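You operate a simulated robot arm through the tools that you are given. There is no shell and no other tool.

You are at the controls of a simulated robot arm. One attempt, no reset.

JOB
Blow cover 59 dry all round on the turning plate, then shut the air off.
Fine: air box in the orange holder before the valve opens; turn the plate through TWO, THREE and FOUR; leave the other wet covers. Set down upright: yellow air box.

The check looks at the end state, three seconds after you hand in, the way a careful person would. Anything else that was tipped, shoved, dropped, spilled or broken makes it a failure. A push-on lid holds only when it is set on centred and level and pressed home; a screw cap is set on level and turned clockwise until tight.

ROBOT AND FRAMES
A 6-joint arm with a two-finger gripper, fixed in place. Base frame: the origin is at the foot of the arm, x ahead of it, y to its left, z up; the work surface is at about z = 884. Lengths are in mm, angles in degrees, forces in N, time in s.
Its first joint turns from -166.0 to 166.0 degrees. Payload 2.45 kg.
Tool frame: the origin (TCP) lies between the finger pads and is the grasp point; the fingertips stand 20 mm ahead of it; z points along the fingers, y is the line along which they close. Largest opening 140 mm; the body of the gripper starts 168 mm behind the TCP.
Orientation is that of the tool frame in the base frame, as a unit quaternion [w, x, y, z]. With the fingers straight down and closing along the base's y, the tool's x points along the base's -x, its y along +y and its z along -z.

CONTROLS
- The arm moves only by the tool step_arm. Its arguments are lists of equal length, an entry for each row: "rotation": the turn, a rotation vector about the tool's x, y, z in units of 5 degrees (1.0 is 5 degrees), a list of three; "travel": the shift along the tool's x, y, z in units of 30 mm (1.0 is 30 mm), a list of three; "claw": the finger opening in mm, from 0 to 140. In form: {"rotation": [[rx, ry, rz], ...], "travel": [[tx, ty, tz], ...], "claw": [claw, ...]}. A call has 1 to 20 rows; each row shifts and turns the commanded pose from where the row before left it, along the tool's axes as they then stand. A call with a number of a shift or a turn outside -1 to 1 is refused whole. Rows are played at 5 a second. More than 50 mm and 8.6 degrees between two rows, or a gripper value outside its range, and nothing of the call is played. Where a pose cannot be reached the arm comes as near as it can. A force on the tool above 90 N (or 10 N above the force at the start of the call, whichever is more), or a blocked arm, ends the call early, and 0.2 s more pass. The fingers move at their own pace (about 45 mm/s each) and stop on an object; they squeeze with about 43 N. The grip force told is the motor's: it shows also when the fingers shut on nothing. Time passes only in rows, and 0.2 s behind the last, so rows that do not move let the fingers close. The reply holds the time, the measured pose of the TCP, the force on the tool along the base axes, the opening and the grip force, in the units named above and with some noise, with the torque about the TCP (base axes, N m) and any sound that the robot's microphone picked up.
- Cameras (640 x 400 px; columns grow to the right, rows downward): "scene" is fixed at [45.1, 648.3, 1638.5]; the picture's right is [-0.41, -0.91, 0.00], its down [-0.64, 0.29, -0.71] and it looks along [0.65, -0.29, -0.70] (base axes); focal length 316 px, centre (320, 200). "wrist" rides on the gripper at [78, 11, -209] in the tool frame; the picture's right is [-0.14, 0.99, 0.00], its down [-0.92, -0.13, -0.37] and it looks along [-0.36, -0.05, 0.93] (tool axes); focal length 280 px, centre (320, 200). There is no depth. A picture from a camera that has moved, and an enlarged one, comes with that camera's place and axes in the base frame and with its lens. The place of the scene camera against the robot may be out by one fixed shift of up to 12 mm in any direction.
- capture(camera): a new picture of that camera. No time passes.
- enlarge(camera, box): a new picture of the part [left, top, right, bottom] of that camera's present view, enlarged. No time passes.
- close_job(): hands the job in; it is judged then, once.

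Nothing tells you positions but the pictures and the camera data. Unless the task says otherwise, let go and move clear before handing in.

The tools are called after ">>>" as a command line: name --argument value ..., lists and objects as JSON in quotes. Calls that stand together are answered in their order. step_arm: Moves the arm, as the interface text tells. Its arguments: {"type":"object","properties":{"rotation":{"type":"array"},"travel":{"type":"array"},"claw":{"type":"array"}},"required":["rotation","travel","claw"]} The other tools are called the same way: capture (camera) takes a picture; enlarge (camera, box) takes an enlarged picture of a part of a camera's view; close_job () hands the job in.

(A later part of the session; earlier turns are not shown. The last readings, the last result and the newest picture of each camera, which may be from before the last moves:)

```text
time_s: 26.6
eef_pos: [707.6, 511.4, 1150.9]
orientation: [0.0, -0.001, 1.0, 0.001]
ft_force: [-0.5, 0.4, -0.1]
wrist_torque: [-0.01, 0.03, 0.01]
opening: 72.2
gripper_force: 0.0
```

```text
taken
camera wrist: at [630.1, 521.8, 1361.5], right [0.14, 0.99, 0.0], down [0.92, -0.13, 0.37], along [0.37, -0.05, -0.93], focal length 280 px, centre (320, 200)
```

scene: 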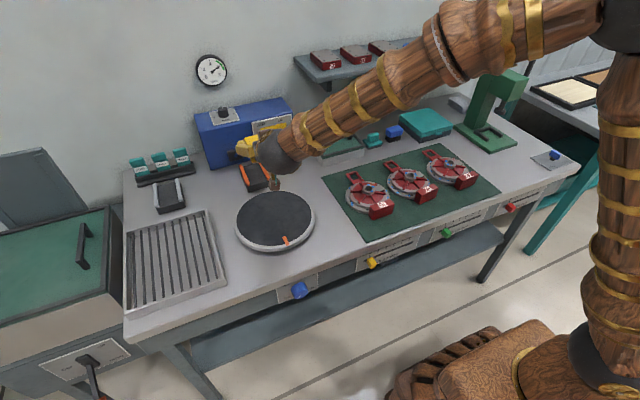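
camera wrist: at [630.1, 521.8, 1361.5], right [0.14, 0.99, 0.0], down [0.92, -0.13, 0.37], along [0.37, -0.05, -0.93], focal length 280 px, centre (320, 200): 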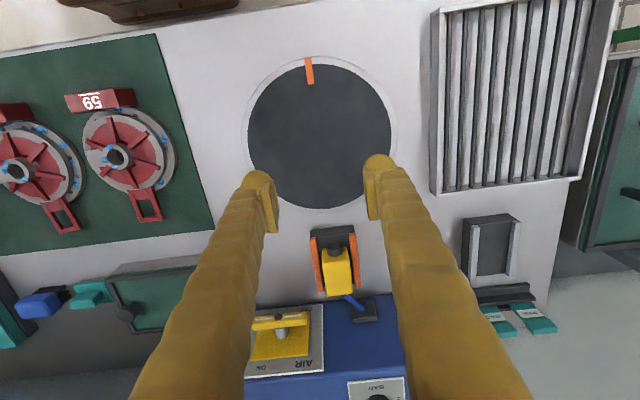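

>>> enlarge --camera "wrist" --box '[200, 40, 440, 220]'

>>> step_arm --rotation '[[0, 0, 0], [0, 0, 0], [0, 0, 0], [0, 0, 0], [0, 0, 0], [0, 0, 0], [0, 0, 0], [0, 0, 0], [0, 0, 0], [0, 0, 0], [0, 0, 0], [0, 0, 0]]' --travel '[[0.1, -0.98, 0.12], [0.1, -0.98, 0.12], [0.1, -0.98, 0.12], [0.1, -0.98, 0.12], [0.1, -0.98, 0.12], [0.1, -0.98, 0.12], [0.1, -0.98, 0.12], [0.1, -0.98, 0.12], [0.1, -0.98, 0.12], [0.1, -0.98, 0.12], [0, -0.9, 0.12], [0, 0, 0]]' --claw '[90, 90, 90, 90, 90, 90, 90, 90, 90, 90, 90, 90]'

>>> capture --camera "wrist"

```text
2.22 times, centred on (320, 130) of wrist
camera zoom: at [630.1, 521.8, 1361.5], right [0.14, 0.99, 0.0], down [0.92, -0.13, 0.37], along [0.37, -0.05, -0.93], focal length 623 px, centre (320, 356)
```

zoom: 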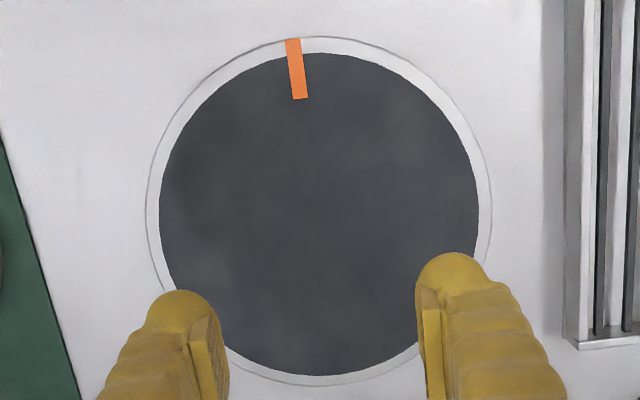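

```text
time_s: 29.2
eef_pos: [675.9, 191.1, 1110.1]
orientation: [0.0, 0.0, 1.0, 0.0]
ft_force: [-0.4, 0.1, -0.2]
wrist_torque: [0.0, 0.01, 0.04]
opening: 90.0
gripper_force: 0.0
```

```text
taken
camera wrist: at [598.4, 201.7, 1320.5], right [0.14, 0.99, 0.0], down [0.92, -0.13, 0.37], along [0.37, -0.05, -0.93], focal length 280 px, centre (320, 200)
```

wrist: 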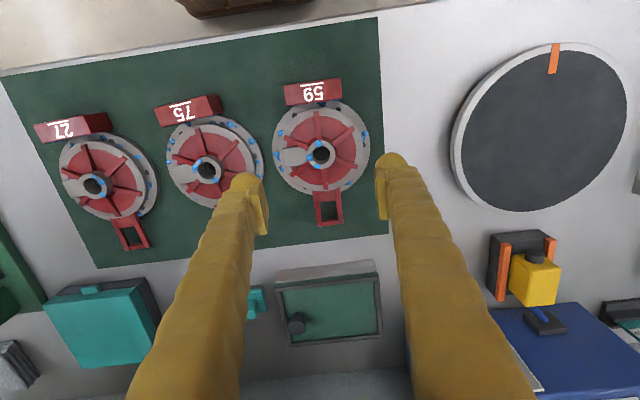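

The plate centre comes out near (713, 512). Now I enlarge cover 59.

>>> enlarge --camera "wrist" --box '[260, 70, 388, 150]'

>>> enlarge --camera "wrist" --box '[260, 150, 388, 230]'

>>> enlarge --camera "wrist" --box '[260, 110, 388, 190]'

>>> enlarge --camera "scene" --box '[336, 160, 400, 220]'

```text
5.00 times, centred on (324, 110) of wrist
camera zoom: at [598.4, 201.7, 1320.5], right [0.14, 0.99, 0.0], down [0.92, -0.13, 0.37], along [0.37, -0.05, -0.93], focal length 1402 px, centre (300, 650)
```

zoom: 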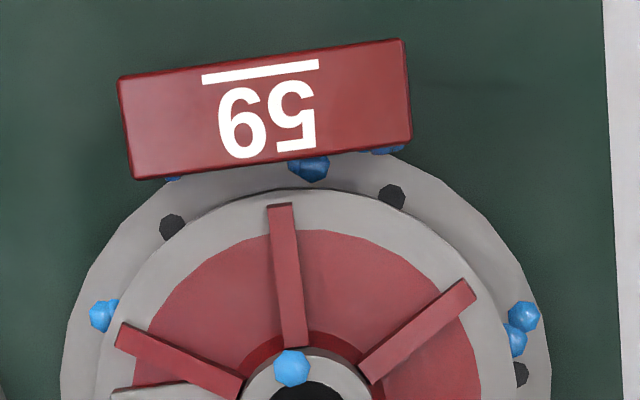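

```text
5.00 times, centred on (324, 190) of wrist
camera zoom: at [598.4, 201.7, 1320.5], right [0.14, 0.99, 0.0], down [0.92, -0.13, 0.37], along [0.37, -0.05, -0.93], focal length 1402 px, centre (300, 250)
```

zoom: 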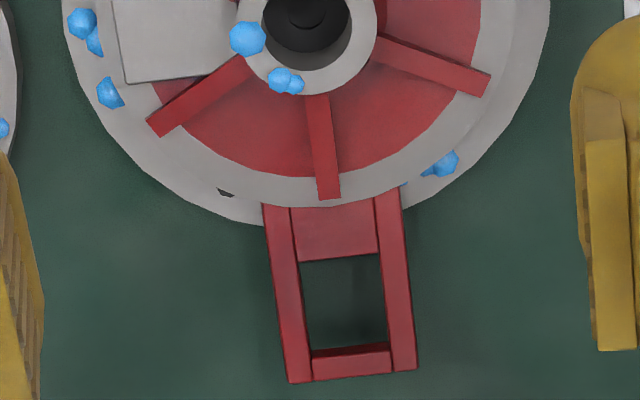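

```text
5.00 times, centred on (324, 150) of wrist
camera zoom: at [598.4, 201.7, 1320.5], right [0.14, 0.99, 0.0], down [0.92, -0.13, 0.37], along [0.37, -0.05, -0.93], focal length 1402 px, centre (300, 450)
```

zoom: 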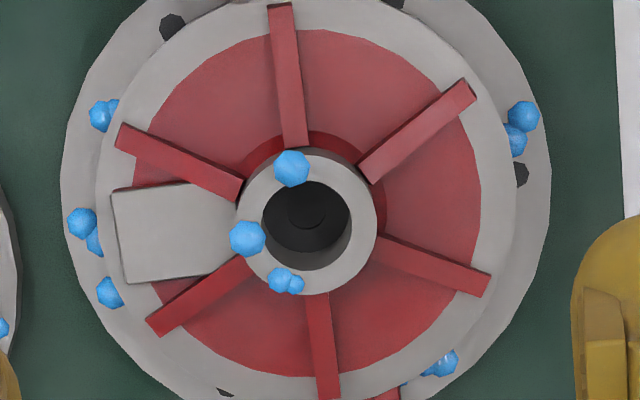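

```text
6.67 times, centred on (368, 190) of scene
camera zoom: at [45.1, 648.3, 1638.5], right [-0.41, -0.91, 0.0], down [-0.64, 0.29, -0.71], along [0.65, -0.29, -0.7], focal length 2104 px, centre (0, 267)
```

zoom: 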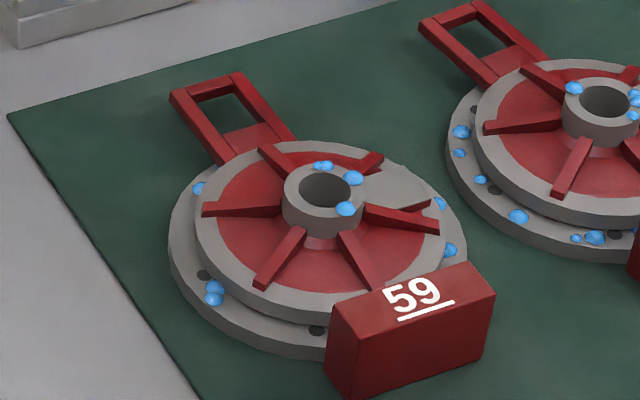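

>>> enlarge --camera "scene" --box '[352, 176, 392, 201]'

>>> enlarge --camera "wrist" --box '[300, 130, 348, 160]'

```text
16.00 times, centred on (372, 188) of scene
camera zoom: at [45.1, 648.3, 1638.5], right [-0.41, -0.91, 0.0], down [-0.64, 0.29, -0.71], along [0.65, -0.29, -0.7], focal length 5049 px, centre (-512, 384)
```

zoom: 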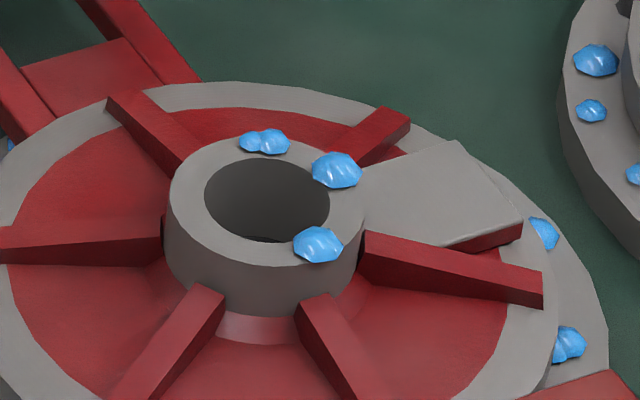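

```text
13.33 times, centred on (324, 145) of wrist
camera zoom: at [598.4, 201.7, 1320.5], right [0.14, 0.99, 0.0], down [0.92, -0.13, 0.37], along [0.37, -0.05, -0.93], focal length 3738 px, centre (267, 933)
```

zoom: 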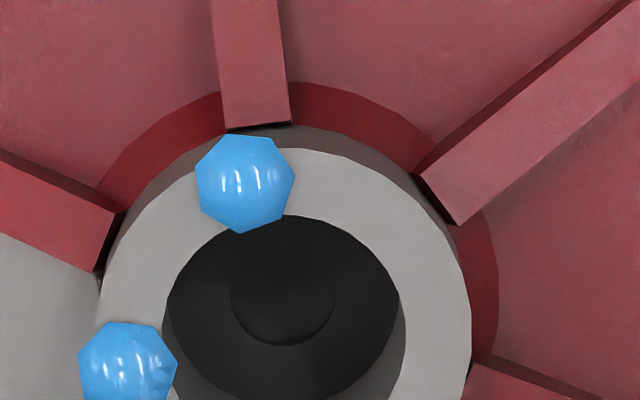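

Cover 59's hub top is at about (687, 192, 925), 42 mm in diameter, standing roughly 10 mm above the ribs. I'll grip it by the hub from straight above, stopping above it first for a check.

>>> step_arm --rotation '[[0, 0, 0], [0, 0, 0], [0, 0, 0], [0, 0, 0], [0, 0, 0], [0, 0, 0], [0, 0, 0]]' --travel '[[-0.36, 0.037, 0.8], [0, 0, 0.8], [0, 0, 0.8], [0, 0, 0.8], [0, 0, 0.8], [0, 0, 0.8], [0, 0, 0]]' --claw '[80, 75, 72, 72, 72, 72, 72]'

>>> capture --camera "wrist"

>>> enlarge --camera "scene" --box '[320, 130, 416, 220]'

```text
time_s: 30.8
eef_pos: [689.8, 188.6, 969.2]
orientation: [0.001, 0.0, 1.0, 0.0]
ft_force: [-0.7, 0.7, -0.1]
wrist_torque: [0.0, 0.01, 0.0]
opening: 72.2
gripper_force: 0.1
```

```text
taken
camera wrist: at [611.6, 198.7, 1178.7], right [0.14, 0.99, 0.0], down [0.92, -0.13, 0.37], along [0.37, -0.05, -0.93], focal length 280 px, centre (320, 200)
```

wrist: 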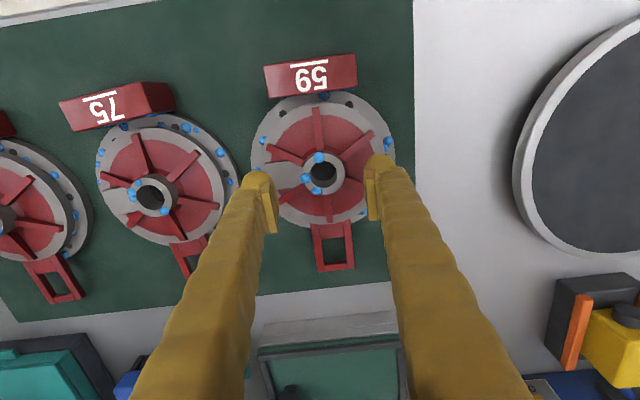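

```text
4.44 times, centred on (368, 175) of scene
camera zoom: at [45.1, 648.3, 1638.5], right [-0.41, -0.91, 0.0], down [-0.64, 0.29, -0.71], along [0.65, -0.29, -0.7], focal length 1402 px, centre (107, 311)
```

zoom: 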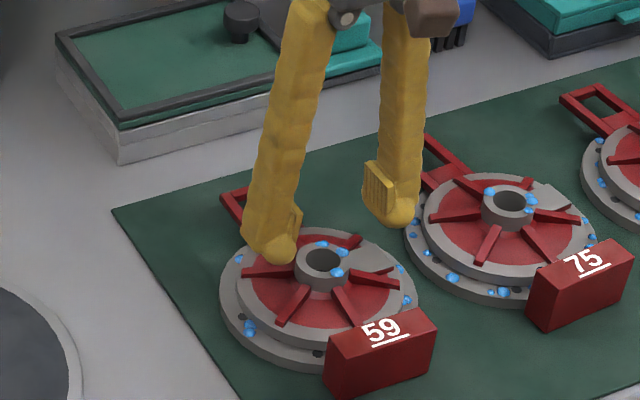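

>>> enlarge --camera "wrist" --box '[256, 130, 384, 210]'

```text
5.00 times, centred on (320, 170) of wrist
camera zoom: at [611.6, 198.7, 1178.7], right [0.14, 0.99, 0.0], down [0.92, -0.13, 0.37], along [0.37, -0.05, -0.93], focal length 1402 px, centre (320, 350)
```

zoom: 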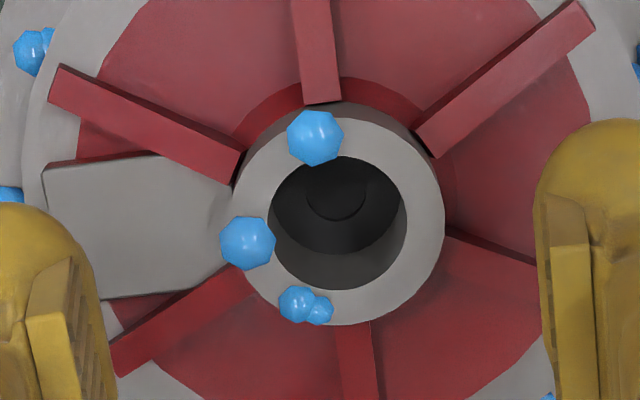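

The hub centre is confirmed at (687.1, 192.0); I correct by a few millimetres and lower to just above the ribs.

>>> step_arm --rotation '[[0, 0, 0], [0, 0, 0], [0, 0, 0]]' --travel '[[0.087, 0.127, 0.4], [0, 0, 0.43], [0, 0, 0]]' --claw '[68, 64, 64]'

>>> enlarge --camera "wrist" --box '[240, 110, 400, 230]'

>>> enlarge --camera "scene" --box '[336, 150, 400, 210]'

```text
time_s: 31.6
eef_pos: [685.6, 193.0, 943.7]
orientation: [0.001, 0.0, 1.0, 0.0]
ft_force: [-0.1, 0.8, 0.4]
wrist_torque: [0.0, -0.01, -0.02]
opening: 63.8
gripper_force: 0.1
```

```text
3.33 times, centred on (320, 170) of wrist
camera zoom: at [608.0, 203.4, 1153.9], right [0.14, 0.99, 0.0], down [0.92, -0.13, 0.37], along [0.37, -0.05, -0.93], focal length 935 px, centre (320, 300)
```

zoom: 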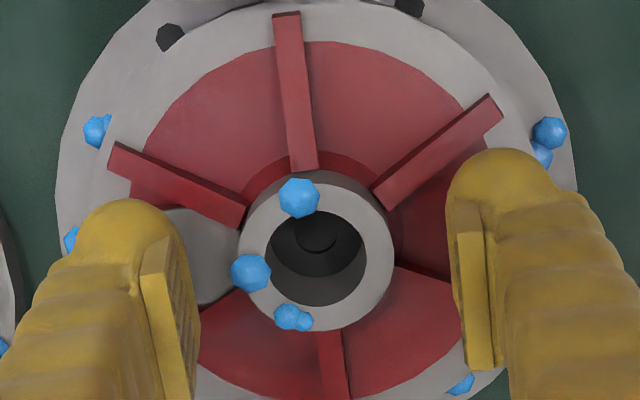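

```text
6.67 times, centred on (368, 180) of scene
camera zoom: at [45.1, 648.3, 1638.5], right [-0.41, -0.91, 0.0], down [-0.64, 0.29, -0.71], along [0.65, -0.29, -0.7], focal length 2104 px, centre (0, 333)
```

zoom: 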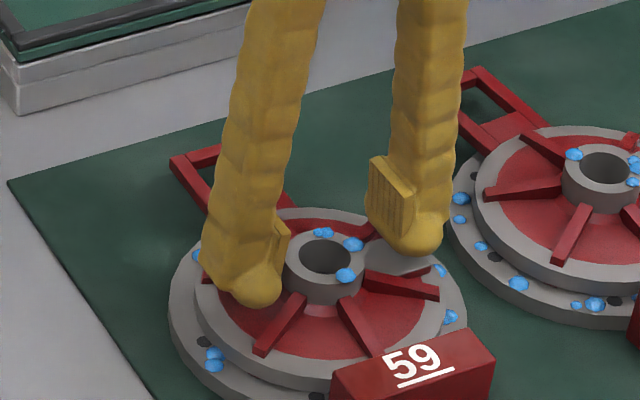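

>>> step_arm --rotation '[[0, 0, 0], [0, 0, 0], [0, 0, 0]]' --travel '[[0, 0, 0.12], [0, 0, 0.1], [0, 0, 0]]' --claw '[64, 64, 64]'

```text
time_s: 32.4
eef_pos: [686.3, 192.5, 937.0]
orientation: [0.002, 0.0, 1.0, 0.0]
ft_force: [0.2, 0.1, -0.1]
wrist_torque: [0.0, -0.01, 0.0]
opening: 64.0
gripper_force: 0.1
```

>>> step_arm --rotation '[[0, 0, 0], [0, 0, 0], [0, 0, 0]]' --travel '[[-0.01, 0, 0.07], [0, 0, 0.06], [0, 0, 0]]' --claw '[64, 64, 64]'

```text
time_s: 33.2
eef_pos: [686.2, 192.8, 932.4]
orientation: [0.001, 0.0, 1.0, 0.0]
ft_force: [-0.4, -0.1, -0.3]
wrist_torque: [-0.01, 0.04, 0.0]
opening: 64.2
gripper_force: 0.0
```

>>> step_arm --rotation '[[0, 0, 0], [0, 0, 0], [0, 0, 0]]' --travel '[[0, 0, 0.07], [0, 0, 0.06], [0, 0, 0]]' --claw '[64, 64, 64]'

>>> enlarge --camera "scene" --box '[336, 150, 400, 210]'

```text
time_s: 34.0
eef_pos: [686.4, 194.8, 929.5]
orientation: [0.001, 0.0, 1.0, 0.001]
ft_force: [0.0, -0.3, 0.2]
wrist_torque: [0.01, 0.01, 0.02]
opening: 64.0
gripper_force: 0.1
```

```text
6.67 times, centred on (368, 180) of scene
camera zoom: at [45.1, 648.3, 1638.5], right [-0.41, -0.91, 0.0], down [-0.64, 0.29, -0.71], along [0.65, -0.29, -0.7], focal length 2104 px, centre (0, 333)
```

zoom: 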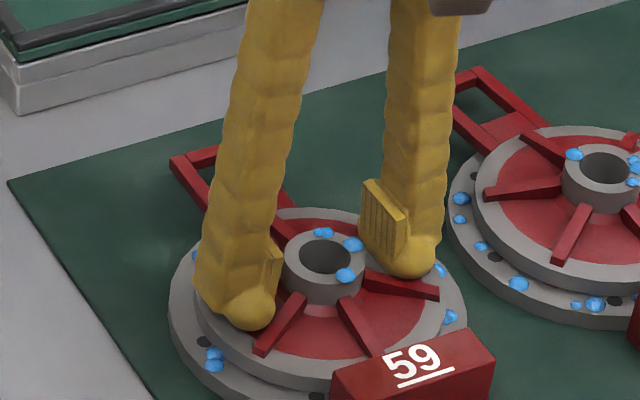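

About 15 mm of overlap with the hub and no contact yet. I close slowly on the hub.

>>> step_arm --rotation '[[0, 0, 0], [0, 0, 0], [0, 0, 0], [0, 0, 0], [0, 0, 0]]' --travel '[[0, 0, 0], [0, 0, 0], [0, 0, 0], [0, 0, 0], [0, 0, 0]]' --claw '[56, 48, 40, 25, 25]'

>>> enlarge --camera "wrist" --box '[240, 110, 400, 230]'

>>> enlarge --camera "scene" --box '[336, 150, 400, 210]'

```text
time_s: 35.2
eef_pos: [686.4, 193.7, 930.7]
orientation: [0.001, 0.0, 1.0, 0.0]
ft_force: [1.5, -16.4, 12.0]
wrist_torque: [-0.23, 0.04, 0.02]
opening: 38.7
gripper_force: 32.8
```

```text
3.33 times, centred on (320, 170) of wrist
camera zoom: at [608.6, 204.8, 1139.7], right [0.14, 0.99, 0.0], down [0.92, -0.13, 0.37], along [0.37, -0.05, -0.93], focal length 935 px, centre (320, 300)
```

zoom: 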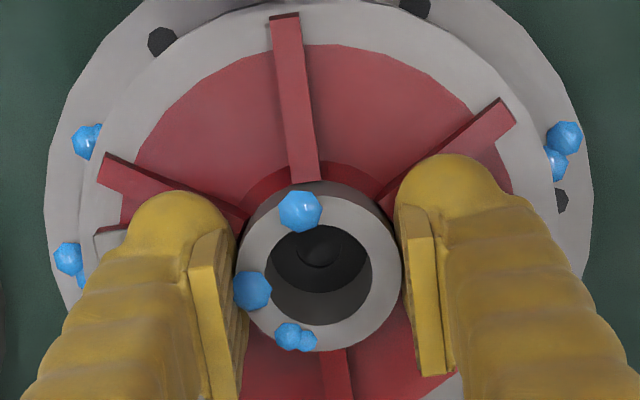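

```text
6.67 times, centred on (368, 180) of scene
camera zoom: at [45.1, 648.3, 1638.5], right [-0.41, -0.91, 0.0], down [-0.64, 0.29, -0.71], along [0.65, -0.29, -0.7], focal length 2104 px, centre (0, 333)
```

zoom: 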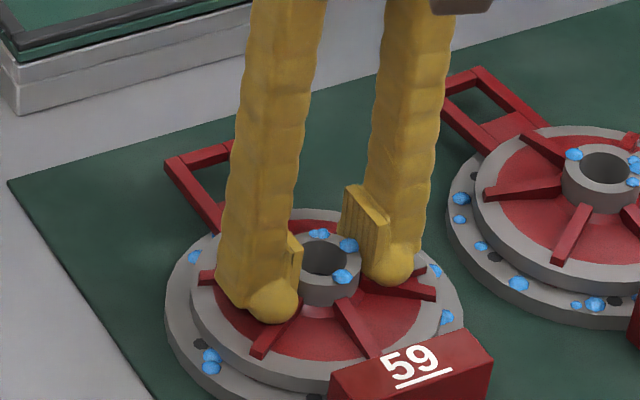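

>>> step_arm --rotation '[[0, 0, 0], [0, 0, 0], [0, 0, 0]]' --travel '[[0, 0, -0.03], [0, 0, 0], [0, 0, 0]]' --claw '[20, 20, 20]'

```text
time_s: 36.0
eef_pos: [685.5, 194.4, 929.0]
orientation: [0.0, 0.0, 1.0, 0.001]
ft_force: [0.0, 0.8, -8.7]
wrist_torque: [0.0, -0.21, -0.04]
opening: 38.7
gripper_force: 43.1
```

Full grip now. I lift a few millimetres to test.

>>> step_arm --rotation '[[0, 0, 0], [0, 0, 0], [0, 0, 0], [0, 0, 0]]' --travel '[[0, 0, -0.1], [0, 0, -0.15], [0, 0, -0.15], [0, 0, 0]]' --claw '[20, 20, 20, 20]'

>>> enlarge --camera "wrist" --box '[220, 60, 420, 220]'

>>> enlarge --camera "scene" --box '[326, 140, 410, 220]'

```text
time_s: 37.0
eef_pos: [687.9, 193.6, 942.0]
orientation: [0.001, 0.0, 1.0, 0.001]
ft_force: [0.2, 0.6, -9.1]
wrist_torque: [0.02, -0.15, 0.03]
opening: 38.6
gripper_force: 43.2
```

```text
2.50 times, centred on (320, 140) of wrist
camera zoom: at [609.1, 205.1, 1152.0], right [0.14, 0.99, 0.0], down [0.92, -0.13, 0.37], along [0.37, -0.05, -0.93], focal length 701 px, centre (320, 350)
```

zoom: 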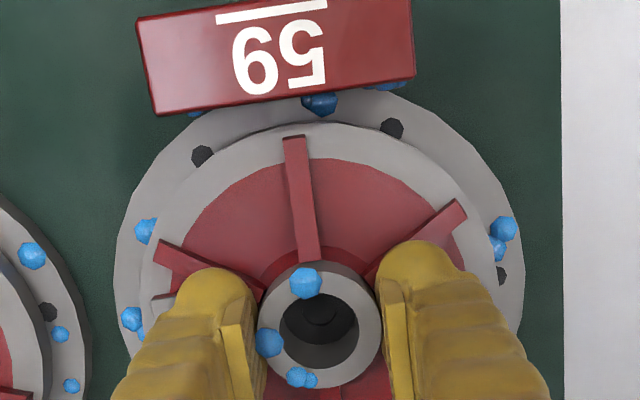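

```text
5.00 times, centred on (368, 180) of scene
camera zoom: at [45.1, 648.3, 1638.5], right [-0.41, -0.91, 0.0], down [-0.64, 0.29, -0.71], along [0.65, -0.29, -0.7], focal length 1578 px, centre (80, 300)
```

zoom: 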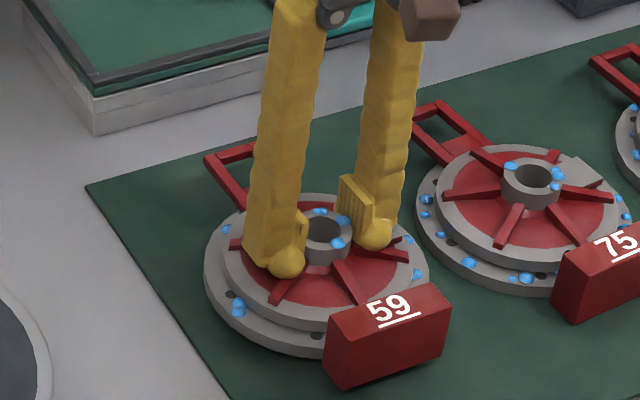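

The cover hangs level (about 0.9 kg). I raise it and carry it over to the plate centre at about (713, 512).

>>> step_arm --rotation '[[0, 0, 0], [0, 0, 0], [0, 0, 0], [0, 0, 0], [0, 0, 0], [0, 0, 0], [0, 0, 0], [0, 0, 0], [0, 0, 0], [0, 0, 0], [0, 0, 0], [0, 0, 0], [0, 0, 0], [0, 0, 0], [0, 0, 0], [0, 0, 0], [0, 0, 0]]' --travel '[[0, 0, -0.5], [0, 0, -0.7], [0, 0, -0.7], [0, 0, -0.6], [-0.07, 0.4, 0], [-0.07, 0.8, 0], [-0.08, 0.97, 0], [-0.08, 0.97, 0], [-0.08, 0.97, 0], [-0.08, 0.97, 0], [-0.08, 0.97, 0], [-0.08, 0.97, 0], [-0.08, 0.97, 0], [-0.08, 0.97, 0], [-0.08, 0.97, 0], [-0.08, 0.7, 0], [0, 0, 0]]' --claw '[20, 20, 20, 20, 20, 20, 20, 20, 20, 20, 20, 20, 20, 20, 20, 20, 20]'

>>> capture --camera "wrist"

>>> enlarge --camera "scene" --box '[200, 120, 360, 260]'

```text
time_s: 40.6
eef_pos: [713.2, 514.7, 1019.3]
orientation: [0.001, 0.0, 1.0, 0.0]
ft_force: [0.3, 0.5, -9.4]
wrist_torque: [0.01, -0.2, 0.01]
opening: 38.8
gripper_force: 42.7
```

```text
taken
camera wrist: at [635.2, 525.4, 1228.9], right [0.14, 0.99, 0.0], down [0.92, -0.13, 0.37], along [0.37, -0.05, -0.93], focal length 280 px, centre (320, 200)
```

wrist: 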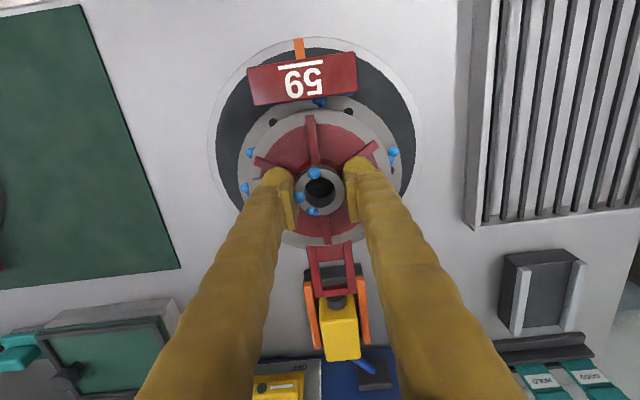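

```text
2.86 times, centred on (280, 190) of scene
camera zoom: at [45.1, 648.3, 1638.5], right [-0.41, -0.91, 0.0], down [-0.64, 0.29, -0.71], along [0.65, -0.29, -0.7], focal length 902 px, centre (434, 229)
```

zoom: 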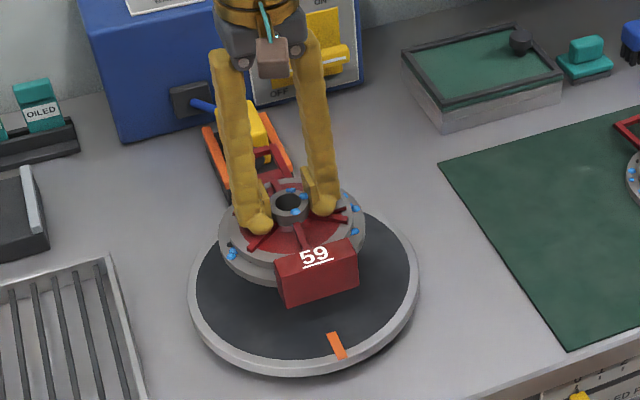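

The cover hovers over the plate centre. I lower it, first to about z=955, then in small steps until it touches.

>>> step_arm --rotation '[[0, 0, 0], [0, 0, 0], [0, 0, 0], [0, 0, 0], [0, 0, 0]]' --travel '[[0, -0.03, 0.6], [0, 0, 0.6], [0, 0, 0.5], [0, 0, 0.3], [0, 0, 0]]' --claw '[20, 20, 20, 20, 20]'

>>> enlarge --camera "scene" --box '[220, 150, 340, 260]'

```text
time_s: 41.8
eef_pos: [715.3, 512.1, 957.5]
orientation: [0.001, 0.0, 1.0, 0.0]
ft_force: [-0.1, -0.4, -8.7]
wrist_torque: [0.01, -0.16, 0.01]
opening: 38.6
gripper_force: 43.3
```

```text
3.64 times, centred on (280, 205) of scene
camera zoom: at [45.1, 648.3, 1638.5], right [-0.41, -0.91, 0.0], down [-0.64, 0.29, -0.71], along [0.65, -0.29, -0.7], focal length 1148 px, centre (466, 182)
```

zoom: 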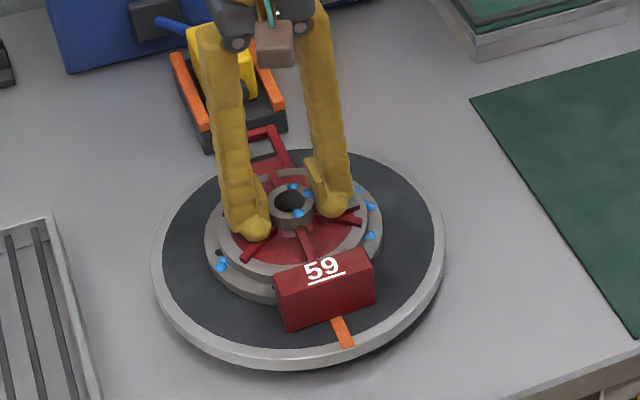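

>>> step_arm --rotation '[[0, 0, 0], [0, 0, 0], [0, 0, 0]]' --travel '[[0.03, 0, 0.1], [0, 0, 0.1], [0, 0, 0]]' --claw '[20, 20, 20]'

```text
time_s: 42.6
eef_pos: [715.4, 513.1, 956.7]
orientation: [0.003, 0.0, 1.0, 0.002]
ft_force: [11.2, -13.1, 70.3]
wrist_torque: [-0.7, -0.09, 0.08]
opening: 38.6
gripper_force: 43.2
```

The cover touched the plate already; I ease the command back up to relieve the push.

>>> step_arm --rotation '[[0, 0, 0], [0, 0, 0]]' --travel '[[0, 0, -0.17], [0, 0, 0]]' --claw '[20, 20]'

>>> enlarge --camera "scene" --box '[220, 150, 340, 260]'

>>> capture --camera "wrist"

```text
time_s: 43.2
eef_pos: [713.3, 512.0, 954.1]
orientation: [0.001, 0.0, 1.0, 0.0]
ft_force: [21.9, -8.0, 20.4]
wrist_torque: [-0.02, -0.78, -0.1]
opening: 38.4
gripper_force: 42.7
```

```text
3.64 times, centred on (280, 205) of scene
camera zoom: at [45.1, 648.3, 1638.5], right [-0.41, -0.91, 0.0], down [-0.64, 0.29, -0.71], along [0.65, -0.29, -0.7], focal length 1148 px, centre (466, 182)
```

zoom: 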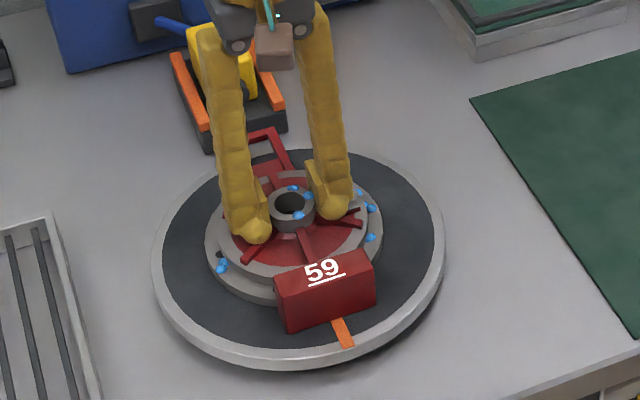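

```text
taken
camera wrist: at [636.5, 523.7, 1165.6], right [0.14, 0.99, 0.0], down [0.92, -0.13, 0.37], along [0.37, -0.05, -0.93], focal length 280 px, centre (320, 200)
```

wrist: 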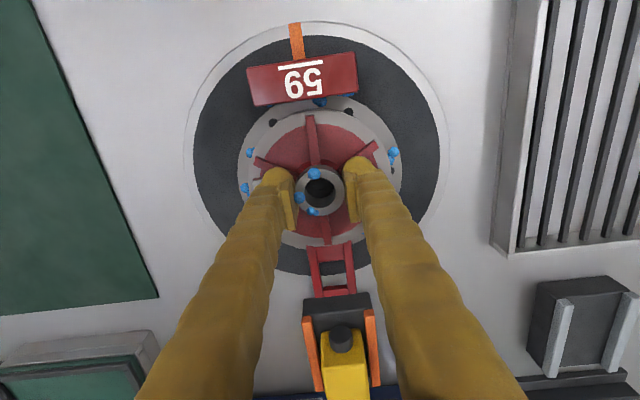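

The cover is down and centred. I open the fingers and lift straight off.

>>> step_arm --rotation '[[0, 0, 0], [0, 0, 0], [0, 0, 0], [0, 0, 0]]' --travel '[[0, 0, 0], [0, 0, 0], [0, 0, 0], [0, 0, 0]]' --claw '[42, 50, 60, 64]'

>>> enlarge --camera "scene" --box '[220, 150, 340, 260]'

```text
time_s: 44.2
eef_pos: [713.4, 512.4, 955.0]
orientation: [0.001, 0.0, 1.0, 0.0]
ft_force: [-0.3, 0.4, -0.4]
wrist_torque: [-0.02, -0.01, -0.03]
opening: 64.0
gripper_force: 0.1
```

```text
3.64 times, centred on (280, 205) of scene
camera zoom: at [45.1, 648.3, 1638.5], right [-0.41, -0.91, 0.0], down [-0.64, 0.29, -0.71], along [0.65, -0.29, -0.7], focal length 1148 px, centre (466, 182)
```

zoom: 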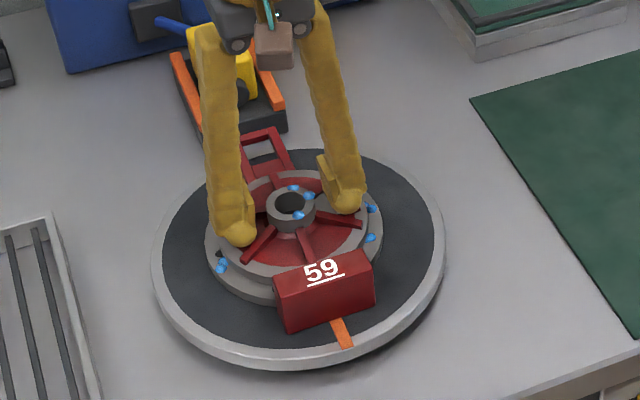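

Released cleanly. I rise straight up and check the cover on the plate.

>>> step_arm --rotation '[[0, 0, 0], [0, 0, 0], [0, 0, 0], [0, 0, 0], [0, 0, 0], [0, 0, 0], [0, 0, 0], [0, 0, 0], [0, 0, 0]]' --travel '[[0, 0, -0.3], [0, 0, -0.6], [0, 0, -0.9], [0, 0, -0.9], [0, 0, -0.9], [0, 0, -0.9], [0, 0, -0.9], [0, 0, -0.9], [0, 0, 0]]' --claw '[64, 64, 64, 64, 64, 64, 64, 64, 64]'

>>> capture --camera "wrist"

>>> enlarge --camera "scene" --box '[220, 150, 340, 260]'

```text
time_s: 46.2
eef_pos: [712.5, 514.6, 1146.8]
orientation: [0.001, 0.0, 1.0, -0.001]
ft_force: [0.2, -0.5, -1.0]
wrist_torque: [0.05, 0.01, -0.01]
opening: 63.8
gripper_force: 0.1
```

```text
taken
camera wrist: at [633.5, 524.1, 1356.1], right [0.14, 0.99, 0.0], down [0.92, -0.13, 0.37], along [0.37, -0.05, -0.93], focal length 280 px, centre (320, 200)
```

wrist: 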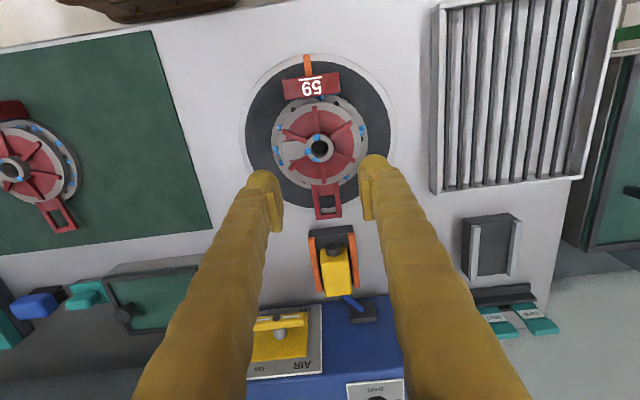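

```text
3.64 times, centred on (280, 205) of scene
camera zoom: at [45.1, 648.3, 1638.5], right [-0.41, -0.91, 0.0], down [-0.64, 0.29, -0.71], along [0.65, -0.29, -0.7], focal length 1148 px, centre (466, 182)
```

zoom: 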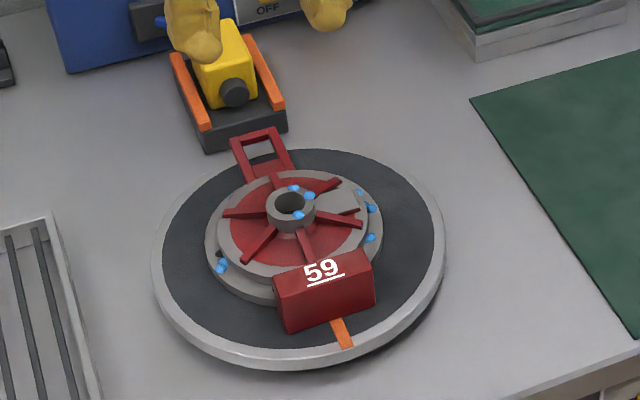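

Cover 59 rests flat and centred on the plate. Next comes the valve: handle bar is horizontal, pivot near (1000, 396, 969), about 100 mm long. I tilt the tool 60° again with fingers closed and take position above the handle's right half.

>>> step_arm --rotation '[[0, -1, 0], [0, -1, 0], [0, -1, 0], [0, -1, 0], [0, -1, 0], [0, -1, 0], [0, -1, 0], [0, -1, 0], [0, -1, 0], [0, -1, 0], [0, -1, 0], [0, -1, 0]]' --travel '[[0, 0, 0], [0, 0, 0], [0, 0, 0], [0, 0, 0], [0, 0, 0], [0, 0, 0], [0, 0, 0], [0, 0, 0], [0, 0, 0], [0, 0, 0], [0, 0, 0], [0, 0, 0]]' --claw '[50, 40, 30, 20, 10, 0, 0, 0, 0, 0, 0, 0]'

>>> step_arm --rotation '[[0, 0, 0], [0, 0, 0], [0, 0, 0], [0, 0, 0], [0, 0, 0], [0, 0, 0], [0, 0, 0], [0, 0, 0], [0, 0, 0]]' --travel '[[-0.129, -0.458, 0.84], [-0.129, -0.458, 0.84], [-0.129, -0.458, 0.84], [-0.129, -0.458, 0.84], [-0.129, -0.458, 0.84], [-0.129, -0.458, 0.84], [-0.129, -0.458, 0.84], [-0.129, -0.458, 0.84], [0, 0, 0]]' --claw '[0, 0, 0, 0, 0, 0, 0, 0, 0]'

>>> capture --camera "wrist"

>>> capture --camera "scene"

```text
time_s: 48.8
eef_pos: [714.0, 513.1, 1146.4]
orientation: [0.501, 0.0, 0.866, 0.001]
ft_force: [0.2, -0.4, -0.1]
wrist_torque: [-0.04, -0.02, 0.02]
opening: 0.0
gripper_force: 29.6
```

```text
time_s: 50.8
eef_pos: [904.2, 403.2, 1073.5]
orientation: [0.501, 0.0, 0.865, 0.001]
ft_force: [0.2, -0.1, 0.4]
wrist_torque: [0.02, 0.01, -0.01]
opening: 0.1
gripper_force: 29.3
```

```text
taken
camera wrist: at [684.5, 414.0, 1110.7], right [0.07, 0.99, 0.12], down [0.14, -0.13, 0.98], along [0.99, -0.05, -0.15], focal length 280 px, centre (320, 200)
```

wrist: 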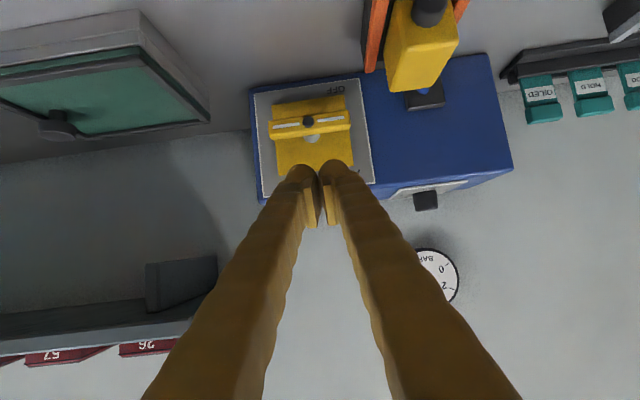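

```text
taken
```

scene: 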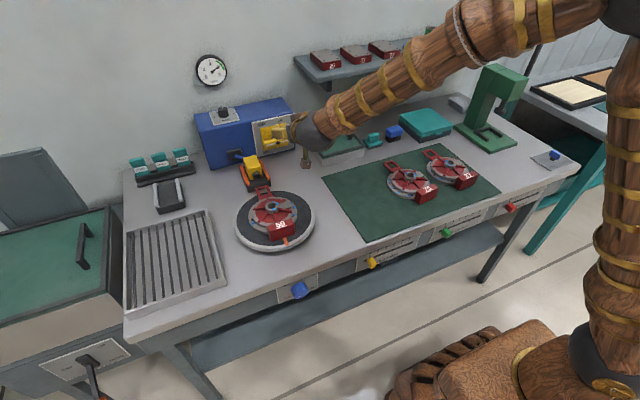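

>>> enlarge --camera "wrist" --box '[240, 70, 400, 190]'

```text
3.33 times, centred on (320, 130) of wrist
camera zoom: at [684.5, 414.0, 1110.7], right [0.07, 0.99, 0.12], down [0.14, -0.13, 0.98], along [0.99, -0.05, -0.15], focal length 935 px, centre (320, 433)
```

zoom: 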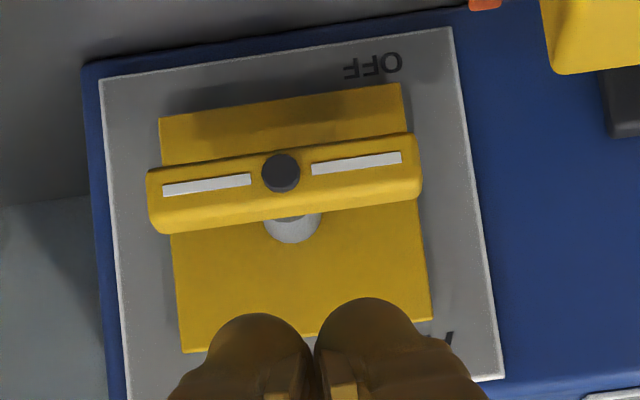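

The bar is centred on pivot (396, 967) with x 1003–1019 and top at z≈976. I go just above its right half and test the turning direction gently.

>>> step_arm --rotation '[[0, 0, 0], [0, 0, 0], [0, 0, 0], [0, 0, 0], [0, 0, 0], [0, 0, 0]]' --travel '[[0.005, -0.367, 0.757], [0.005, -0.367, 0.757], [0.005, -0.367, 0.757], [0.005, -0.367, 0.757], [0.005, -0.367, 0.757], [0, 0, 0]]' --claw '[0, 0, 0, 0, 0, 0]'

>>> capture --camera "wrist"

>>> enlarge --camera "scene" --box '[220, 90, 348, 170]'

```text
time_s: 52.2
eef_pos: [1003.7, 349.4, 1016.8]
orientation: [0.501, 0.0, 0.866, 0.0]
ft_force: [0.8, 0.2, -0.2]
wrist_torque: [0.02, -0.01, 0.01]
opening: 0.0
gripper_force: 29.1
```

```text
taken
camera wrist: at [784.3, 359.7, 1053.9], right [0.07, 0.99, 0.12], down [0.14, -0.13, 0.98], along [0.99, -0.05, -0.15], focal length 280 px, centre (320, 200)
```

wrist: 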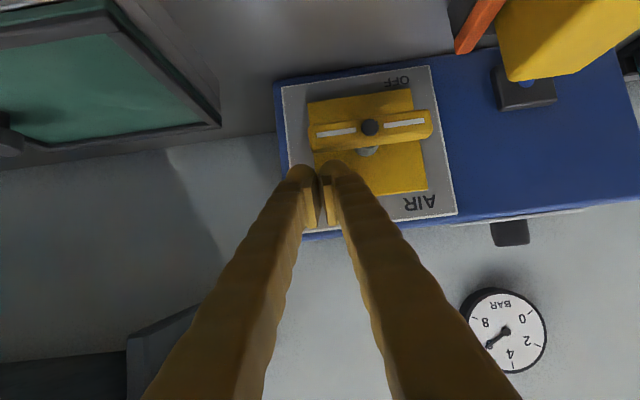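

```text
5.00 times, centred on (284, 130) of scene
camera zoom: at [45.1, 648.3, 1638.5], right [-0.41, -0.91, 0.0], down [-0.64, 0.29, -0.71], along [0.65, -0.29, -0.7], focal length 1578 px, centre (500, 550)
```

zoom: 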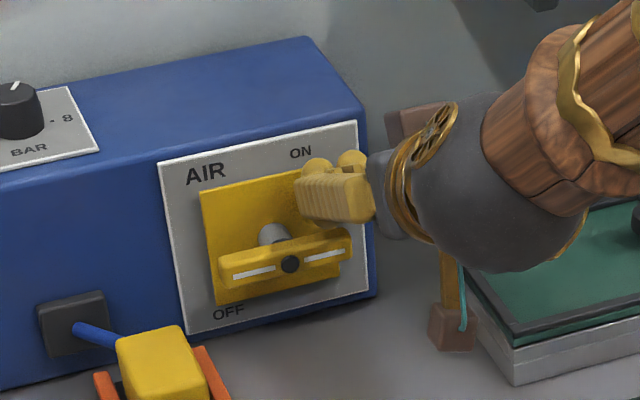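

>>> step_arm --rotation '[[0, 0, 0], [0, 0, 0], [0, 0, 0]]' --travel '[[0.2, 0, 0.117], [0.2, 0, 0.117], [0, 0, 0]]' --claw '[0, 0, 0]'

>>> step_arm --rotation '[[0, 0, 0], [0, 0, 0], [0, 0, 0]]' --travel '[[0.06, 0, 0.035], [0.06, 0, 0.035], [0, 0, 0]]' --claw '[0, 0, 0]'

```text
time_s: 53.0
eef_pos: [1004.0, 348.7, 1003.1]
orientation: [0.501, 0.0, 0.865, 0.001]
ft_force: [-0.7, 1.7, 13.9]
wrist_torque: [0.16, -0.03, 0.04]
opening: 0.0
gripper_force: 29.0
```

```text
time_s: 53.8
eef_pos: [1003.3, 348.2, 1003.3]
orientation: [0.502, 0.0, 0.865, 0.001]
ft_force: [-6.8, 3.6, 66.0]
wrist_torque: [0.74, -0.06, 0.09]
opening: 0.0
gripper_force: 29.4
```

That way is blocked (the handle did not move), so it must turn the other way: left end down. I back off and move over to the left half.

>>> step_arm --rotation '[[0, 0, 0], [0, 0, 0], [0, 0, 0], [0, 0, 0], [0, 0, 0], [0, 0, 0], [0, 0, 0]]' --travel '[[-0.35, 0, -0.2], [-0.35, 0, -0.2], [0, 0.8, 0], [0, 0.8, 0], [0, 0.8, 0], [0, 0.79, 0], [0, 0, 0]]' --claw '[0, 0, 0, 0, 0, 0, 0]'

>>> enlarge --camera "scene" --box '[220, 90, 348, 170]'

>>> capture --camera "wrist"

```text
time_s: 55.4
eef_pos: [1001.1, 443.6, 1021.3]
orientation: [0.5, 0.0, 0.866, 0.001]
ft_force: [0.3, 0.5, 0.7]
wrist_torque: [0.01, 0.0, -0.01]
opening: 0.0
gripper_force: 29.3
```

```text
5.00 times, centred on (284, 130) of scene
camera zoom: at [45.1, 648.3, 1638.5], right [-0.41, -0.91, 0.0], down [-0.64, 0.29, -0.71], along [0.65, -0.29, -0.7], focal length 1578 px, centre (500, 550)
```

zoom: 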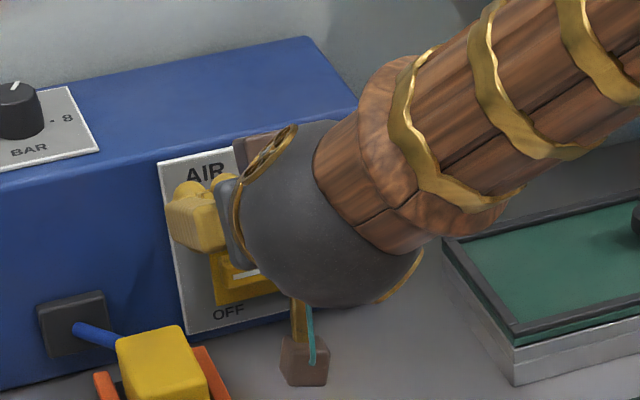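

```text
taken
camera wrist: at [782.2, 454.3, 1059.5], right [0.07, 0.99, 0.12], down [0.14, -0.13, 0.98], along [0.99, -0.05, -0.15], focal length 280 px, centre (320, 200)
```

wrist: 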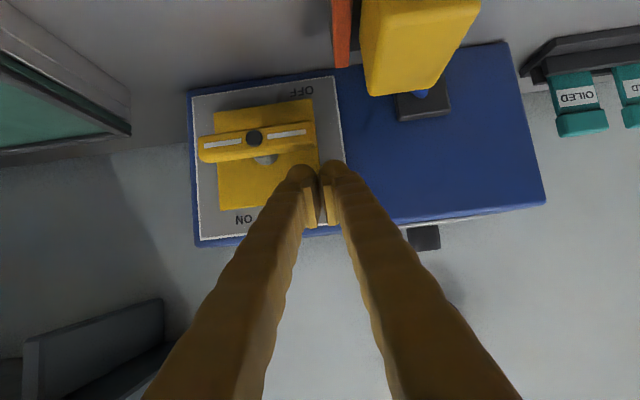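

>>> step_arm --rotation '[[0, 0, 0], [0, 0, 0], [0, 0, 0]]' --travel '[[0.26, 0, 0.15], [0.26, 0, 0.15], [0, 0, 0]]' --claw '[0, 0, 0]'

>>> step_arm --rotation '[[0, 0, 0], [0, 0, 0], [0, 0, 0]]' --travel '[[0.06, 0, 0.035], [0.06, 0, 0.035], [0, 0, 0]]' --claw '[0, 0, 0]'

>>> capture --camera "wrist"

```text
time_s: 56.2
eef_pos: [1001.8, 444.0, 1003.5]
orientation: [0.501, 0.0, 0.866, 0.0]
ft_force: [0.7, 0.1, 2.1]
wrist_torque: [0.0, -0.04, 0.03]
opening: 0.0
gripper_force: 29.8
```

```text
time_s: 57.0
eef_pos: [1003.2, 444.3, 999.3]
orientation: [0.5, 0.0, 0.866, 0.0]
ft_force: [-0.8, 0.3, 1.3]
wrist_torque: [0.03, -0.02, -0.01]
opening: 0.1
gripper_force: 28.7
```

```text
taken
camera wrist: at [783.1, 455.0, 1036.8], right [0.07, 0.99, 0.12], down [0.14, -0.13, 0.98], along [0.99, -0.05, -0.15], focal length 280 px, centre (320, 200)
```

wrist: 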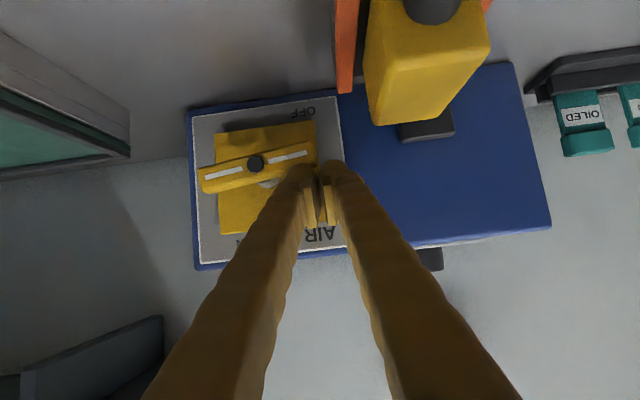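

It turns easily this way. I follow the arc to swing the handle through the quarter turn.

>>> step_arm --rotation '[[0, 0, 0], [0, 0, 0], [0, 0, 0], [0, 0, 0], [0, 0, 0]]' --travel '[[0.185, 0.033, 0.107], [0.263, -0.043, 0.152], [0.246, -0.117, 0.142], [0.211, -0.187, 0.122], [0, 0, 0]]' --claw '[0, 0, 0, 0, 0]'

>>> capture --camera "wrist"

```text
time_s: 58.2
eef_pos: [1001.9, 434.8, 966.0]
orientation: [0.5, 0.0, 0.866, 0.001]
ft_force: [-1.1, 2.3, 0.4]
wrist_torque: [0.02, -0.03, -0.04]
opening: 0.1
gripper_force: 28.9
```

```text
taken
camera wrist: at [783.2, 446.1, 1004.7], right [0.07, 0.99, 0.12], down [0.14, -0.13, 0.98], along [0.99, -0.05, -0.15], focal length 280 px, centre (320, 200)
```

wrist: 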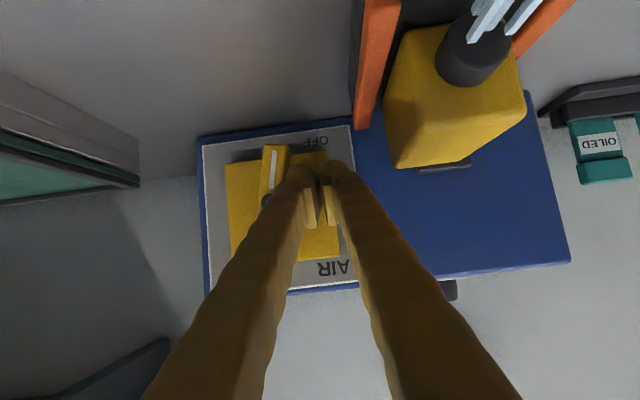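

Air streaks leave the nozzle now. I finish the last bit of the arc to reach the ON stop.

>>> step_arm --rotation '[[0, 0, 0], [0, 0, 0], [0, 0, 0]]' --travel '[[0.159, -0.243, 0.092], [0.1, -0.283, 0.058], [0, 0, 0]]' --claw '[0, 0, 0]'

>>> capture --camera "wrist"

```text
time_s: 58.8
eef_pos: [1001.2, 432.0, 964.3]
orientation: [0.503, -0.007, 0.864, 0.006]
ft_force: [-1.2, 12.0, 1.6]
wrist_torque: [-0.29, -0.09, -0.09]
opening: 0.1
gripper_force: 29.4
stopped in row 3: the force on the tool passed its limit at 122 N (the readings are from after the stop); the commanded pose is now the measured one
```

```text
taken
camera wrist: at [781.3, 439.6, 1001.1], right [0.05, 0.99, 0.12], down [0.14, -0.13, 0.98], along [0.99, -0.03, -0.14], focal length 280 px, centre (320, 200)
```

wrist: 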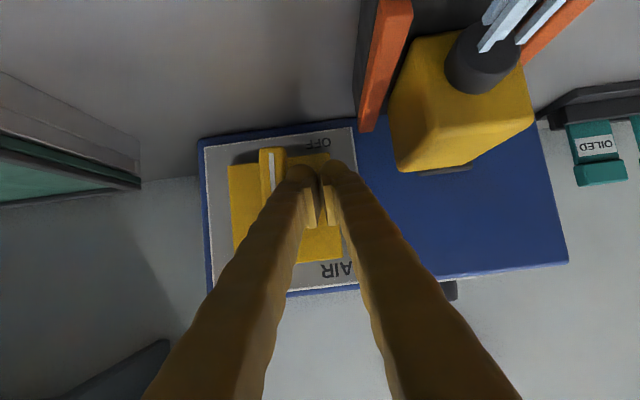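

The handle is at its stop (vertical, ON). I back away and look.

>>> step_arm --rotation '[[0, 0, 0], [0, 0, 0], [0, 0, 0], [0, 0, 0], [0, 0, 0], [0, 0, 0], [0, 0, 0]]' --travel '[[0, 0.3, 0], [0, 0.1, -0.6], [0, 0, -0.9], [0, 0, -0.9], [0, 0, -0.9], [0, 0, -0.9], [0, 0, 0]]' --claw '[0, 0, 0, 0, 0, 0, 0]'

>>> capture --camera "wrist"

>>> enlarge --camera "scene" --box '[200, 100, 340, 260]'

```text
time_s: 60.4
eef_pos: [892.1, 442.1, 1027.6]
orientation: [0.504, -0.005, 0.864, 0.004]
ft_force: [-0.6, -0.3, -0.3]
wrist_torque: [0.0, -0.02, 0.0]
opening: 0.0
gripper_force: 28.9
```

```text
taken
camera wrist: at [672.8, 449.0, 1064.2], right [0.05, 0.99, 0.12], down [0.14, -0.13, 0.98], along [0.99, -0.04, -0.14], focal length 280 px, centre (320, 200)
```

wrist: 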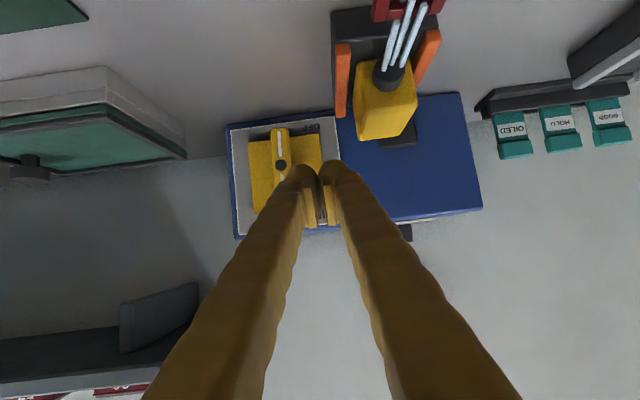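

```text
2.50 times, centred on (270, 180) of scene
camera zoom: at [45.1, 648.3, 1638.5], right [-0.41, -0.91, 0.0], down [-0.64, 0.29, -0.71], along [0.65, -0.29, -0.7], focal length 789 px, centre (445, 250)
```

zoom: 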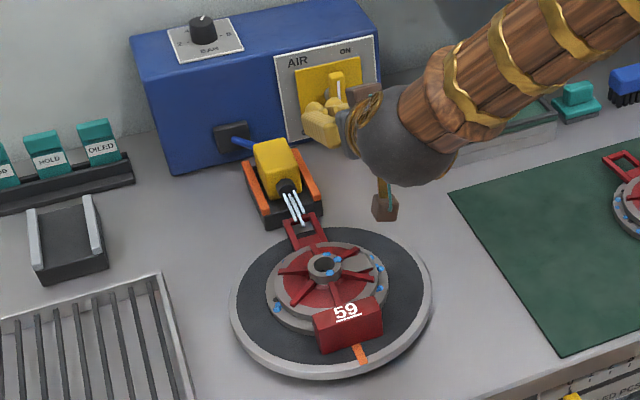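

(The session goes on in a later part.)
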